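You operate a simulated robot arm through the tools that you are given. There is no shell and no other tool. Be economical: measure what you need, move in short steps, check, and stop when the job is done.

You are at the controls of a simulated robot arm. One attempt, no reset.

JOB
Put one of the sponges from the top of the airer on top of the box there.

It is judged by the outcome, as a careful person would: the job done as asked, and still so three seconds after it is handed in. It fails if anything else is knocked over, pushed out of place, dropped, spilled or broken.

ROBOT AND FRAMES
A 6-joint arm with a two-finger parallel gripper, fixed in place. Base frame: the origin is at the foot of the arm, x ahead of it, y to its left, z up; the work surface is at about z = 880. Readings come in mm, rad, newtons and seconds.
With the tool pointing down near the work surface it reaches from about 360 to 760 mm from the base axis. Its first joint turns from -1.152 to 1.152 rad. Payload 2.45 kg.
The tool frame sits at the grasp point between the pads (the TCP): z along the fingers, y along the line on which they close. The tips reach 24 mm beyond it. The gripper opens to 68 mm. The fingers are 17 mm wide and 10 mm thick; the gripper's body (40 by 70 mm) begins 41 mm behind the TCP.
Orientation is that of the tool frame in the base frame, as a unit quaternion [x, y, z, w]. With the fingers straight down and closing along the base's y, the tool's x points along the base's -x, its y along +y and its z along -z.

CONTROLS
- The arm moves only by the tool servo_tool. Its argument "commands" is a list of rows, each a list of 3 entries, a list of its own where there are three numbers: the finger opening in mm, from 0 to 68, then the shift along the base's x, y, z in mm, then the turn about the base's z in rad. In form: [[fingers, [dx, dy, dz], twist], ...]. A call has 1 to 10 rows; each row is the pose to reach, as a shift and turn from the pose commanded when the call began. A row lasts 0.2 s, in which the tool goes at most 50 mm and 0.15 rad; a call with a longer step from one row to the next is refused whole, and so is a gripper value outside its range. A pose out of reach is approached as far as the arm can. The call stops where the force on the tool passes 40 N (or 10 N more than at its start, if that is more) or the arm is blocked; 0.2 s more then pass. Each finger travels about 108 mm/s and halts on what it meets, pressing with about 21 N; the grip force reading is that of the motor and also rises with nothing between the fingers. The clock runs only during rows and for 0.2 s after the last one: add rows that repeat a pose to give the fingers time. It gives the time, the measured TCP pose, the force on the tool (base axes), the opening and the grip force at its end, in the units of the frame above (readings bear some noise), and new pictures: "pictures" is both (left out), scene, wrist or none.
- Cameras (640 x 400 px; columns grow to the right, rows downward): "scene" is fixed at [175.5, 426.2, 1457.1]; the picture's right is [-0.66, -0.76, 0.00], its down [-0.49, 0.42, -0.76] and it looks along [0.58, -0.50, -0.65] (base axes); focal length 357 px, centre (320, 200). "wrist" rides on the gripper at [84, 11, -75] in the tool frame; the picture's right is [-0.13, 0.99, 0.00], its down [-0.60, -0.08, -0.79] and it looks along [-0.79, -0.10, 0.61] (tool axes); focal length 251 px, centre (320, 200). There is no depth. A picture from a camera that has moved, and an enlarged one, comes with that camera's place and axes in the base frame and with its lens.
- close_up(camera, box): a new picture of the part [left, top, right, bottom] of that camera's present view, enlarged. No time passes.
- close_job(): hands the job in; it is judged then, once.

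Go step by step. Nothing tells you positions but the pictures and the camera data: compare them with the known pose of the tool, close in by small moves and look again before you grip or let go. The budget is 90 turns and 200 pictures, counting those below and the enlarged ones. Unless the task says otherwise, let go and move clear before handing in, and close with one line.

The tools are called after "Request:" as name(argument=value, ...) on one line, values as JSON. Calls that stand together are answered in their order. servo_tool: Moves the arm, as the interface text tells. Its arguments: {"type":"object","properties":{"commands":{"type":"array","items":{"type":"array"}},"pictures":{"type":"string","enum":["both","scene","wrist","none"]}},"required":["commands"]} The other tools are called the same way: close_up (camera, box) takes an enlarged picture of a part of a camera's view; close_job () hands the job in.

At the start:

```text
clock: 0.0
tool_pos: [434.7, 81.9, 1213.5]
tool_rot: [0.001, 1.0, 0.001, 0.0]
wrist_force: [0.5, -0.2, 0.0]
gripper_width: 68.2
finger_force: 0.0
```

scene: 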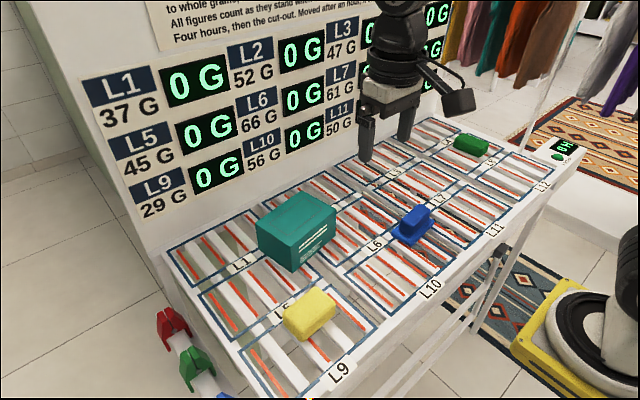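
wrist: 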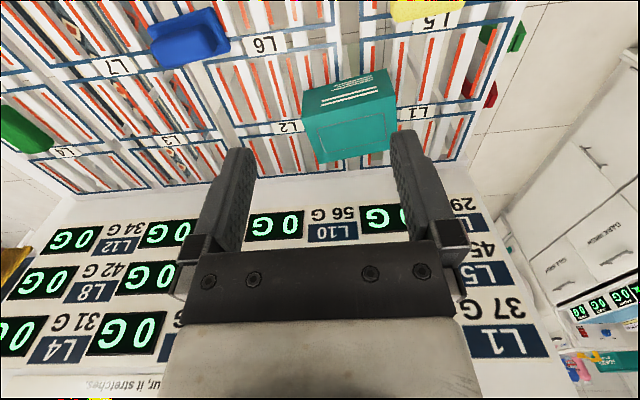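

I see a slatted airer with a teal box and yellow, blue and green blocks, plus a notice I can partly read. I'll enlarge these before moving.

Request:
close_up(camera="scene", box=[140, 0, 460, 200])

Request:
close_up(camera="scene", box=[220, 170, 460, 350])

Request:
close_up(camera="scene", box=[400, 100, 600, 225])

Request:
close_up(camera="wrist", box=[280, 0, 500, 180])

```text
2.00 times, centred on (300, 100) of scene
camera zoom: at [175.5, 426.2, 1457.1], right [-0.66, -0.76, 0.0], down [-0.49, 0.42, -0.76], along [0.58, -0.5, -0.65], focal length 713 px, centre (360, 400)
```

zoom: 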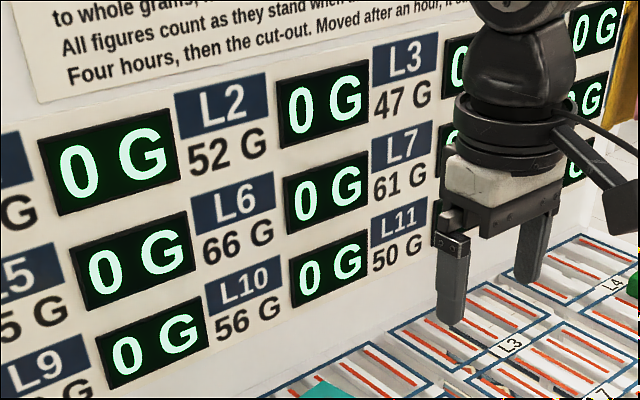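

```text
2.22 times, centred on (340, 260) of scene
camera zoom: at [175.5, 426.2, 1457.1], right [-0.66, -0.76, 0.0], down [-0.49, 0.42, -0.76], along [0.58, -0.5, -0.65], focal length 792 px, centre (276, 67)
```

zoom: 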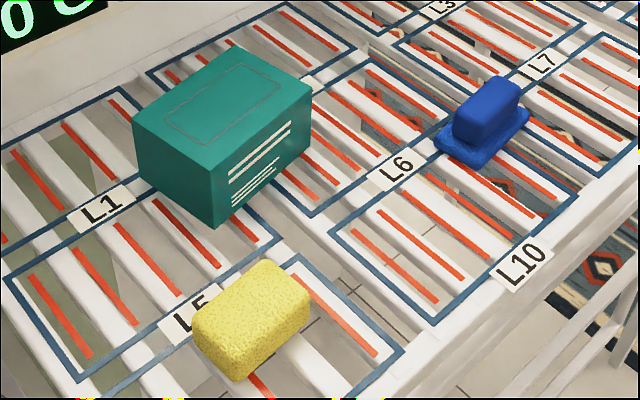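

```text
3.20 times, centred on (500, 162) of scene
camera zoom: at [175.5, 426.2, 1457.1], right [-0.66, -0.76, 0.0], down [-0.49, 0.42, -0.76], along [0.58, -0.5, -0.65], focal length 1141 px, centre (-256, 320)
```

zoom: 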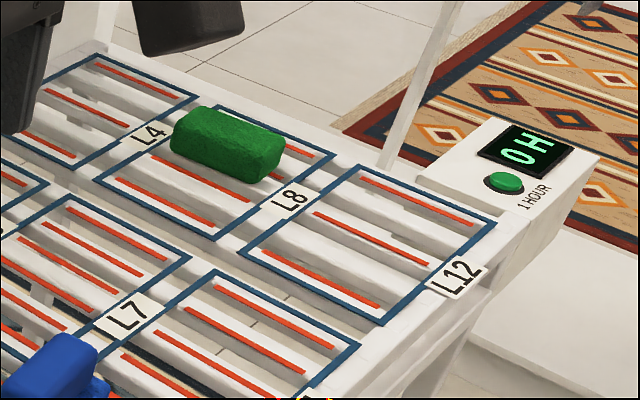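

```text
2.22 times, centred on (390, 90) of wrist
camera zoom: at [349.0, 91.8, 1288.3], right [0.13, 0.99, 0.0], down [0.6, -0.08, 0.79], along [0.79, -0.1, -0.61], focal length 559 px, centre (164, 444)
```

zoom: 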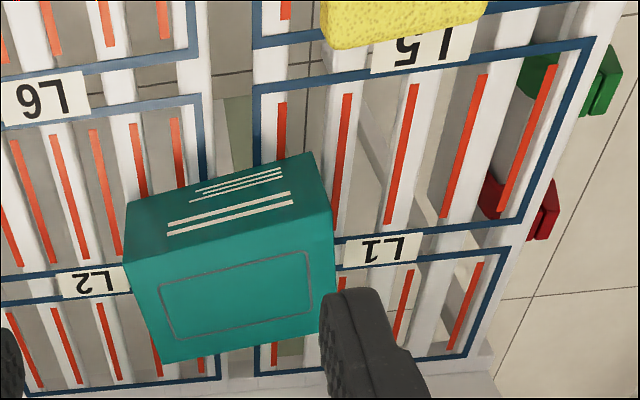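

The yellow block is clearly a sponge, at about (455, 208), 80 mm long in y and 50 wide in x. The box is at about (610, 113) with its top near z 962. I'll turn the gripper to close along x and move over the sponge, staying high.

Request:
servo_tool(commands=[[68, [2, 13, -10], 0.15], [68, [4, 26, -20], 0.3], [68, [6, 39, -30], 0.45], [68, [8, 52, -40], 0.6], [68, [10, 65, -50], 0.75], [68, [12, 78, -60], 0.9], [68, [14, 91, -70], 1.05], [68, [16, 104, -80], 1.2], [68, [18, 117, -90], 1.35], [68, [20, 126, -100], 1.5]])

```text
clock: 2.2
tool_pos: [455.4, 207.4, 1113.2]
tool_rot: [-0.683, 0.73, 0.0, 0.001]
wrist_force: [-0.6, -0.3, 0.2]
gripper_width: 68.2
finger_force: 0.0
camera wrist: at [436.3, 124.1, 1188.6], right [-0.98, 0.2, 0.0], down [0.12, 0.6, 0.79], along [0.16, 0.78, -0.61], focal length 251 px, centre (320, 200)
```

scene: 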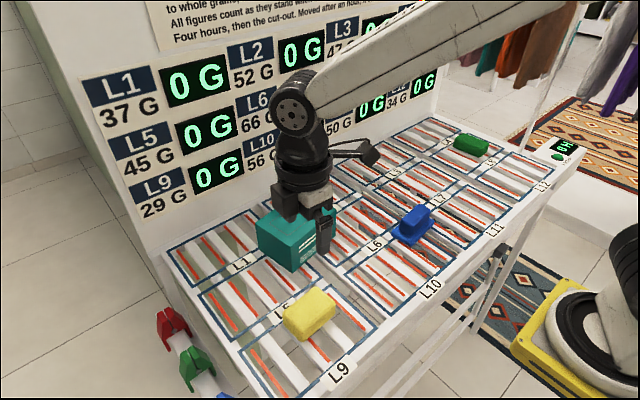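
wrist: 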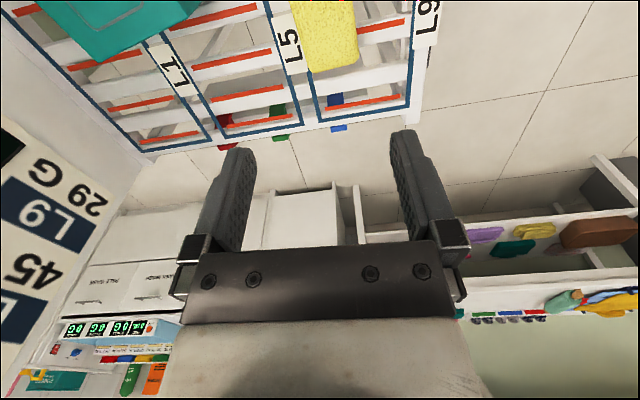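

The sponge is under and a little ahead of the tool. I'll finish the turn, descend partway and re-measure.

Request:
servo_tool(commands=[[68, [-1, 0, -40], 0.07], [68, [-3, 0, -80], 0.07], [68, [-3, 0, -110], 0.07], [68, [-3, 0, -110], 0.07]])

Request:
close_up(camera="scene", box=[240, 240, 400, 360])

Request:
close_up(camera="wrist", box=[180, 0, 500, 240])

```text
clock: 3.2
tool_pos: [450.8, 206.5, 1002.0]
tool_rot: [-0.706, 0.708, 0.0, 0.001]
wrist_force: [-1.0, -0.5, -0.3]
gripper_width: 67.8
finger_force: 0.0
camera wrist: at [438.5, 122.6, 1078.2], right [-0.99, 0.13, 0.0], down [0.08, 0.6, 0.79], along [0.1, 0.79, -0.61], focal length 251 px, centre (320, 200)
```

scene: 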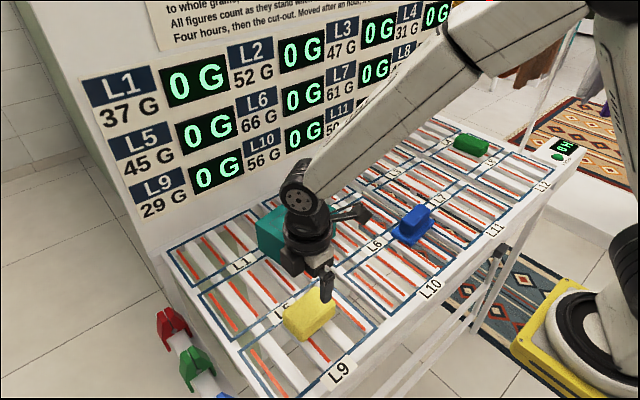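
wrist: 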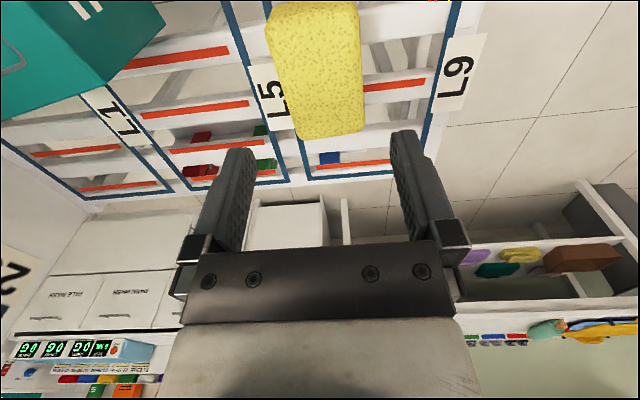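

```text
3.33 times, centred on (320, 300) of scene
camera zoom: at [175.5, 426.2, 1457.1], right [-0.66, -0.76, 0.0], down [-0.49, 0.42, -0.76], along [0.58, -0.5, -0.65], focal length 1189 px, centre (320, -133)
```

zoom: 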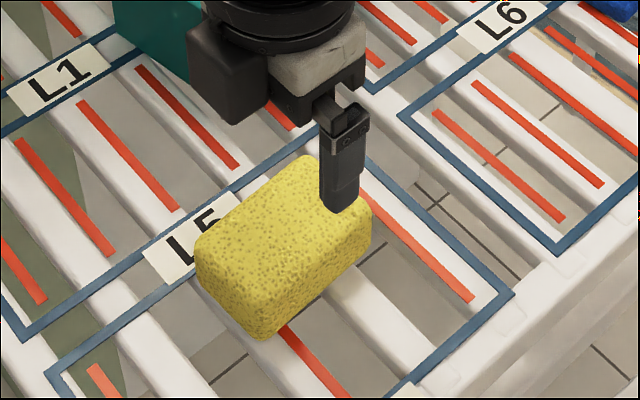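

```text
1.67 times, centred on (340, 120) of wrist
camera zoom: at [438.5, 122.6, 1078.2], right [-0.99, 0.13, 0.0], down [0.08, 0.6, 0.79], along [0.1, 0.79, -0.61], focal length 419 px, centre (287, 333)
```

zoom: 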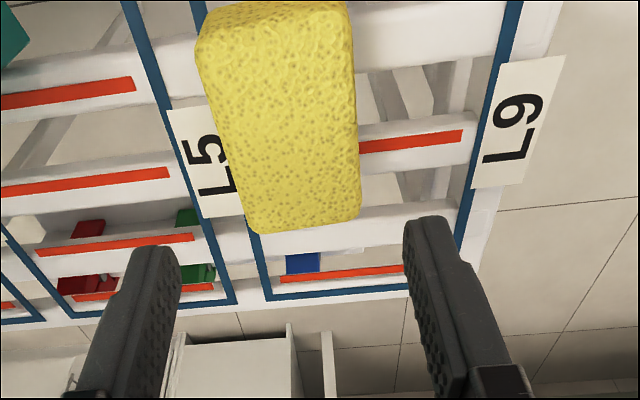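

The sponge spans about x 421–471 and y 165–246, with its top near 920. I'll centre on x 446 and stop just above it to check the finger clearance.

Request:
servo_tool(commands=[[68, [-5, 0, -20], 0.03], [68, [-5, 0, -45], 0.03], [68, [-5, 0, -55], 0.03], [68, [-5, 0, -55], 0.03]])

Request:
close_up(camera="scene", box=[240, 240, 400, 360])

```text
clock: 4.2
tool_pos: [445.8, 206.6, 947.0]
tool_rot: [0.717, -0.698, 0.0, 0.0]
wrist_force: [-0.4, 0.1, 0.2]
gripper_width: 68.1
finger_force: 0.0
camera wrist: at [436.2, 122.1, 1023.0], right [-0.99, 0.1, 0.0], down [0.06, 0.61, 0.79], along [0.08, 0.79, -0.61], focal length 251 px, centre (320, 200)
```

scene: 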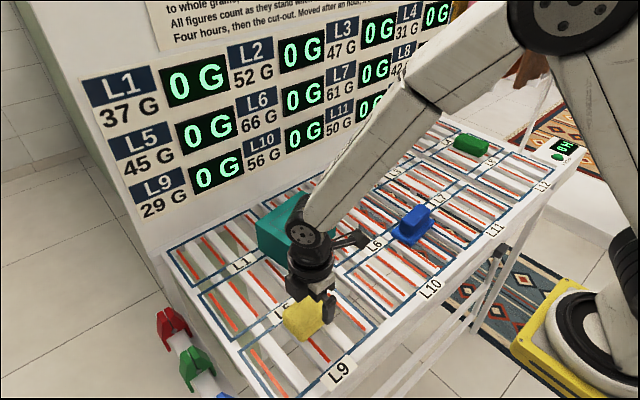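
wrist: 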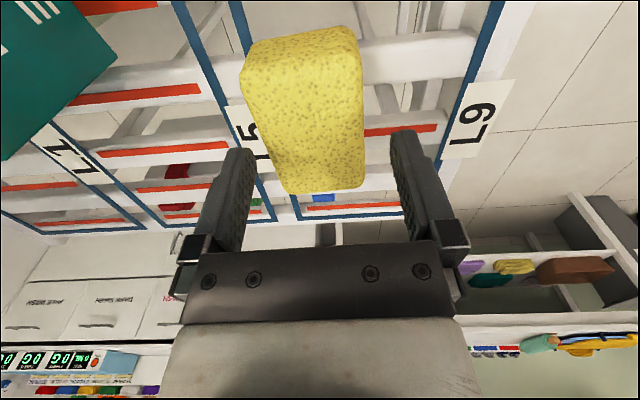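

```text
3.33 times, centred on (320, 300) of scene
camera zoom: at [175.5, 426.2, 1457.1], right [-0.66, -0.76, 0.0], down [-0.49, 0.42, -0.76], along [0.58, -0.5, -0.65], focal length 1189 px, centre (320, -133)
```

zoom: 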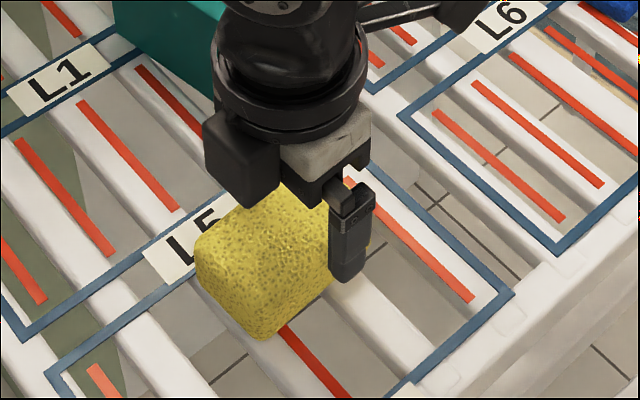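

The fingers straddle the sponge with room on both sides. I'll descend to about z 911 and close.

Request:
servo_tool(commands=[[68, [0, 0, -20], 0], [68, [0, 0, -36], 0], [68, [0, 0, -36], 0], [55, [0, 0, -36], 0], [45, [0, 0, -36], 0], [38, [0, 0, -36], 0], [38, [0, 0, -36], 0]])

Request:
close_up(camera="scene", box=[240, 240, 400, 360])

```text
clock: 5.8
tool_pos: [446.3, 207.3, 910.5]
tool_rot: [0.717, -0.697, 0.0, 0.0]
wrist_force: [-0.5, 0.1, -0.5]
gripper_width: 54.1
finger_force: 20.8
camera wrist: at [436.5, 122.1, 986.8], right [-0.99, 0.1, 0.0], down [0.06, 0.61, 0.79], along [0.08, 0.79, -0.61], focal length 251 px, centre (320, 200)
```

scene: 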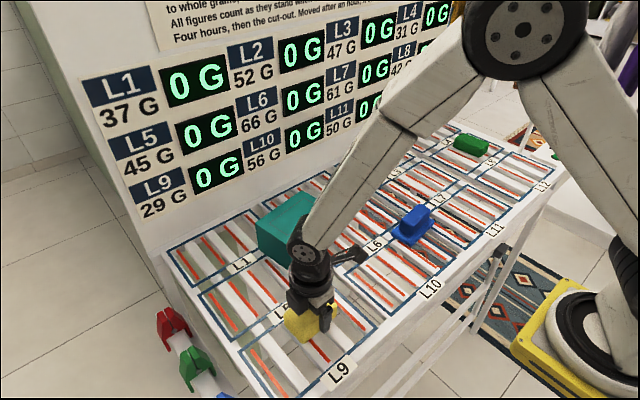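
wrist: 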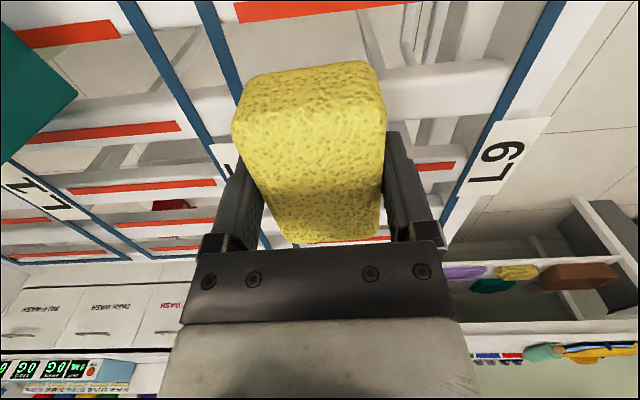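

```text
3.33 times, centred on (320, 300) of scene
camera zoom: at [175.5, 426.2, 1457.1], right [-0.66, -0.76, 0.0], down [-0.49, 0.42, -0.76], along [0.58, -0.5, -0.65], focal length 1189 px, centre (320, -133)
```

zoom: 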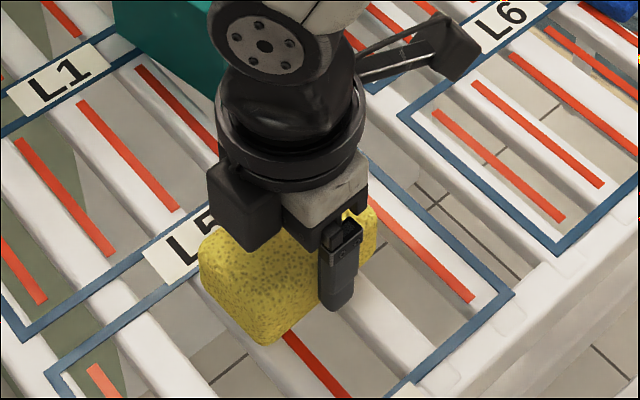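

Gripped at 54 mm with 21 N. I'll lift straight up and look at the hold.

Request:
servo_tool(commands=[[38, [0, 0, 10], 0], [38, [0, 0, 40], 0], [38, [0, 0, 75], 0], [38, [0, 0, 110], 0], [38, [0, 0, 150], 0], [38, [0, 0, 150], 0]])

Request:
close_up(camera="scene", box=[220, 170, 380, 290])

```text
clock: 7.2
tool_pos: [445.9, 206.1, 1062.7]
tool_rot: [0.716, -0.698, 0.0, 0.0]
wrist_force: [-0.1, -0.3, -0.3]
gripper_width: 53.9
finger_force: 20.9
camera wrist: at [437.5, 121.6, 1137.6], right [-0.99, 0.1, 0.0], down [0.06, 0.61, 0.79], along [0.08, 0.79, -0.61], focal length 251 px, centre (320, 200)
```

scene: 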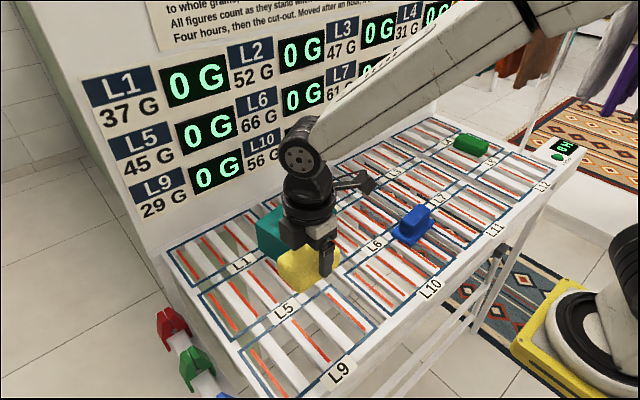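
wrist: 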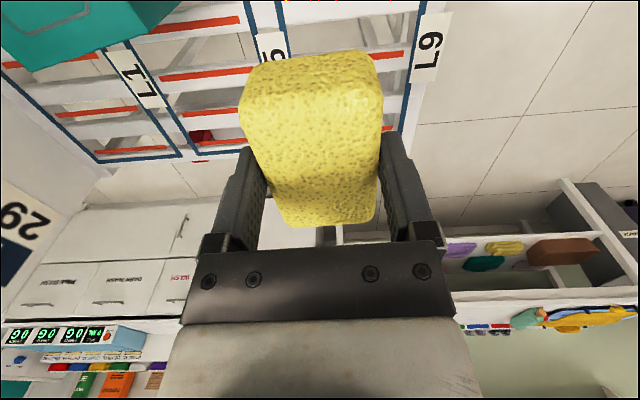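

```text
3.33 times, centred on (300, 230) of scene
camera zoom: at [175.5, 426.2, 1457.1], right [-0.66, -0.76, 0.0], down [-0.49, 0.42, -0.76], along [0.58, -0.5, -0.65], focal length 1189 px, centre (387, 100)
```

zoom: 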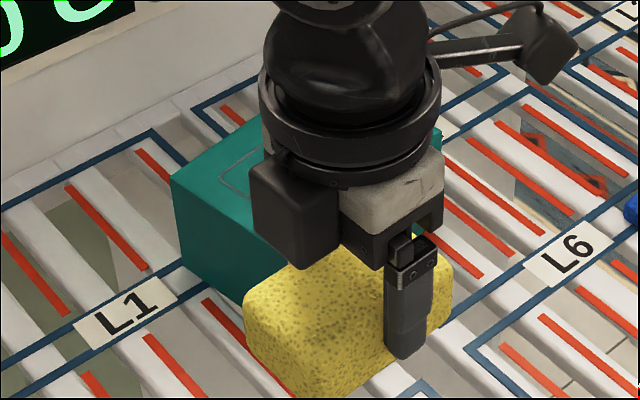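

The sponge is held securely. Both views put the box top's centre at about (610, 113), yawed about 0.14 rad. I'll move over it, turn to match, and stay about 70 mm clear.

Request:
servo_tool(commands=[[38, [25, -14, 0], 0.02], [38, [55, -31, 0], 0.04], [38, [85, -48, 0], 0.06], [38, [115, -65, 0], 0.08], [38, [145, -82, 0], 0.1], [38, [164, -93, 0], 0.11], [38, [164, -93, 0], 0.11]])

Request:
close_up(camera="scene", box=[220, 140, 380, 290])

```text
clock: 8.8
tool_pos: [612.1, 114.5, 1060.9]
tool_rot: [0.754, -0.657, 0.0, 0.0]
wrist_force: [0.1, 1.1, 0.6]
gripper_width: 54.0
finger_force: 20.8
camera wrist: at [610.8, 28.0, 1136.6], right [-1.0, -0.01, 0.0], down [-0.01, 0.61, 0.79], along [-0.01, 0.79, -0.61], focal length 251 px, centre (320, 200)
```

scene: 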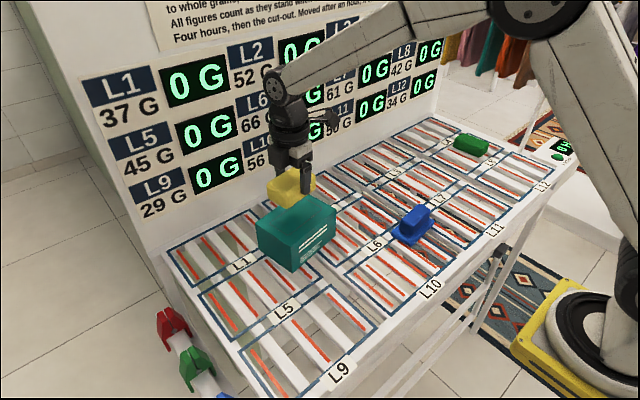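
wrist: 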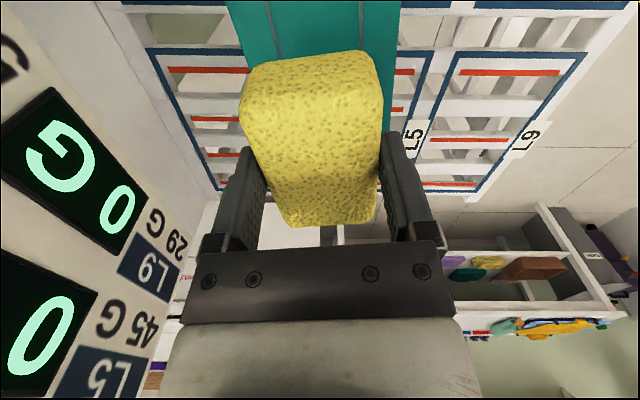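

```text
2.67 times, centred on (300, 215) of scene
camera zoom: at [175.5, 426.2, 1457.1], right [-0.66, -0.76, 0.0], down [-0.49, 0.42, -0.76], along [0.58, -0.5, -0.65], focal length 951 px, centre (373, 160)
```

zoom: 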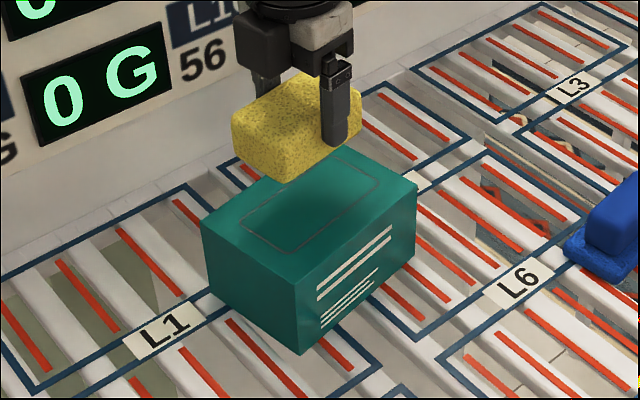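

The sponge is centred and aligned above the box top. I'll lower it to just above expected contact and check.

Request:
servo_tool(commands=[[38, [0, 0, -20], 0], [38, [0, 0, -40], 0], [38, [0, 0, -52], 0], [38, [0, 0, -58], 0], [38, [0, 0, -58], 0]], pictures="wrist")

Request:
close_up(camera="scene", box=[220, 140, 380, 290])

```text
clock: 10.0
tool_pos: [611.1, 114.2, 1004.0]
tool_rot: [0.753, -0.658, 0.0, -0.001]
wrist_force: [-0.2, 0.4, 0.1]
gripper_width: 54.1
finger_force: 20.8
camera wrist: at [610.0, 28.5, 1079.2], right [-1.0, -0.01, 0.0], down [-0.01, 0.61, 0.79], along [-0.01, 0.79, -0.61], focal length 251 px, centre (320, 200)
```

wrist: 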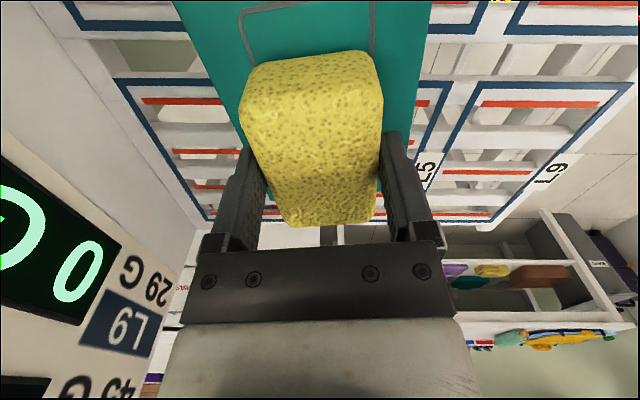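

```text
2.67 times, centred on (300, 215) of scene
camera zoom: at [175.5, 426.2, 1457.1], right [-0.66, -0.76, 0.0], down [-0.49, 0.42, -0.76], along [0.58, -0.5, -0.65], focal length 951 px, centre (373, 160)
```

zoom: 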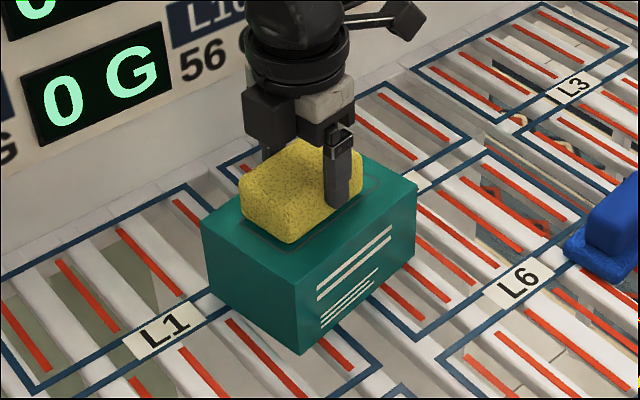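

It is nearly touching. I'll ease down in small steps and watch the force.

Request:
servo_tool(commands=[[38, [0, 0, -2], 0], [38, [0, 0, -4], 0], [38, [0, 0, -6], 0], [38, [0, 0, -6], 0]], pictures="none")

Request:
close_up(camera="scene", box=[240, 160, 360, 280])

```text
clock: 11.0
tool_pos: [611.9, 113.4, 1002.5]
tool_rot: [0.754, -0.657, 0.003, -0.003]
wrist_force: [-5.7, -3.3, 33.3]
gripper_width: 54.1
finger_force: 21.1
```

```text
3.33 times, centred on (300, 220) of scene
camera zoom: at [174.6, 426.0, 1457.3], right [-0.66, -0.76, 0.0], down [-0.49, 0.42, -0.76], along [0.58, -0.5, -0.65], focal length 1189 px, centre (387, 133)
```

zoom: 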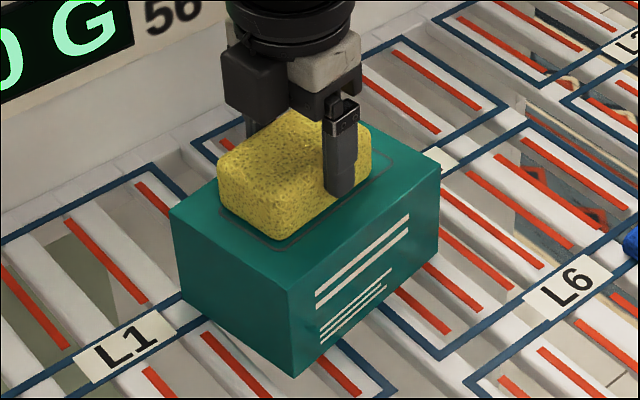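

The sponge is resting on the box with 33 N of contact force. I'll back off 4 mm to relieve the pressure.

Request:
servo_tool(commands=[[38, [0, 0, 2], 0], [38, [0, 0, 4], 0], [38, [0, 0, 4], 0]], pictures="none")

```text
clock: 11.8
tool_pos: [610.1, 113.6, 1001.2]
tool_rot: [0.754, -0.657, 0.0, 0.0]
wrist_force: [4.0, -0.4, 5.5]
gripper_width: 54.2
finger_force: 21.1
```

The force is down to 5 N, with the sponge still on the box. I'll open and let it settle.

Request:
servo_tool(commands=[[58, [0, 0, 0], 0], [64, [0, 0, 0], 0], [68, [0, 0, 0], 0], [68, [0, 0, 0], 0]])

Request:
close_up(camera="scene", box=[240, 160, 360, 280])

```text
clock: 12.8
tool_pos: [610.8, 113.9, 1003.6]
tool_rot: [0.753, -0.658, 0.001, 0.0]
wrist_force: [0.0, 0.0, -0.5]
gripper_width: 68.1
finger_force: 0.1
camera wrist: at [609.9, 28.8, 1077.5], right [-1.0, -0.01, 0.0], down [-0.01, 0.61, 0.79], along [-0.01, 0.79, -0.61], focal length 251 px, centre (320, 200)
```

scene: 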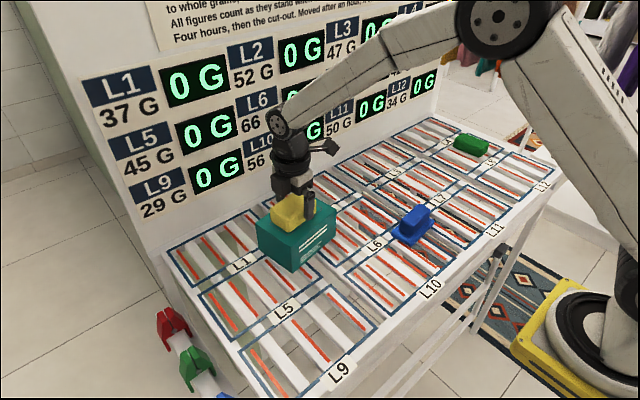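
wrist: 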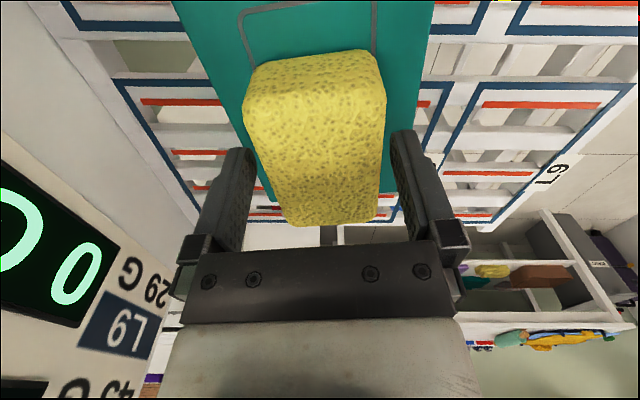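

```text
3.33 times, centred on (300, 220) of scene
camera zoom: at [175.5, 426.2, 1457.1], right [-0.66, -0.76, 0.0], down [-0.49, 0.42, -0.76], along [0.58, -0.5, -0.65], focal length 1189 px, centre (387, 133)
```

zoom: 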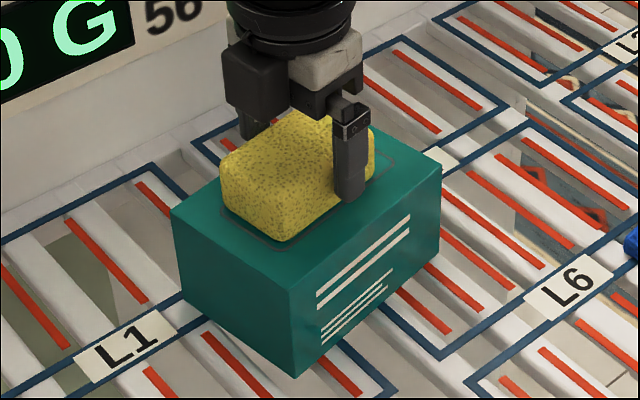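

The sponge is free and flat on the box. I'll go straight up and clear.

Request:
servo_tool(commands=[[68, [0, 0, 10], 0], [68, [0, 0, 30], 0], [68, [0, 0, 60], 0], [68, [0, 0, 95], 0], [68, [0, 0, 130], 0], [68, [-30, 0, 160], 0], [68, [-60, 0, 180], 0], [68, [-60, 0, 180], 0]])

Request:
close_up(camera="scene", box=[220, 140, 380, 290])

```text
clock: 14.6
tool_pos: [549.0, 112.7, 1181.3]
tool_rot: [0.755, -0.656, 0.0, 0.0]
wrist_force: [-1.4, -0.7, -0.9]
gripper_width: 67.6
finger_force: 0.0
camera wrist: at [549.0, 28.2, 1256.8], right [-1.0, -0.01, 0.0], down [-0.01, 0.61, 0.79], along [-0.01, 0.79, -0.61], focal length 251 px, centre (320, 200)
```

scene: 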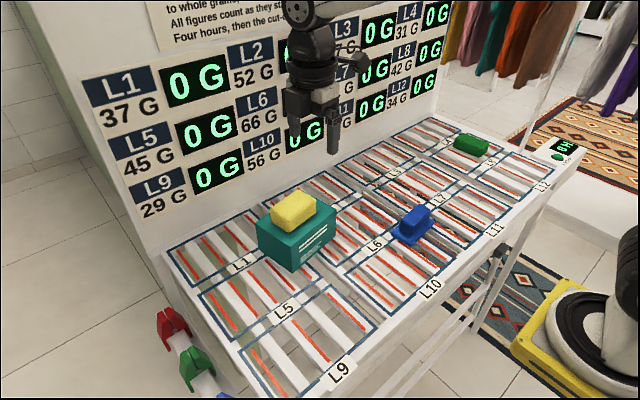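
wrist: 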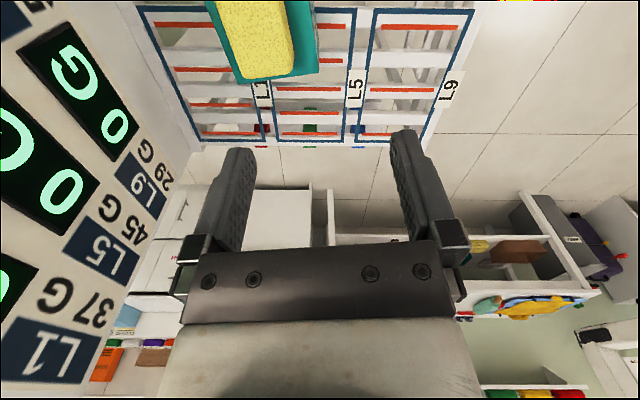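

```text
2.67 times, centred on (300, 215) of scene
camera zoom: at [175.5, 426.2, 1457.1], right [-0.66, -0.76, 0.0], down [-0.49, 0.42, -0.76], along [0.58, -0.5, -0.65], focal length 951 px, centre (373, 160)
```

zoom: 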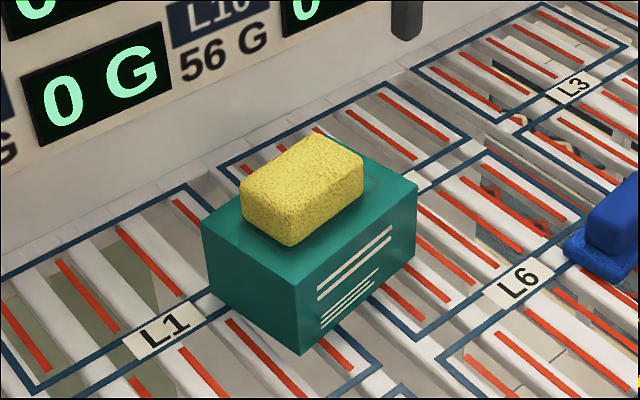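

The yellow sponge sits flat on the box, nothing else has moved, and the arm is clear. I'm handing in.

Request:
close_job()

```text
The job is handed in.
```

The yellow sponge is now resting flat on top of the teal box, and nothing else on the airer was disturbed.
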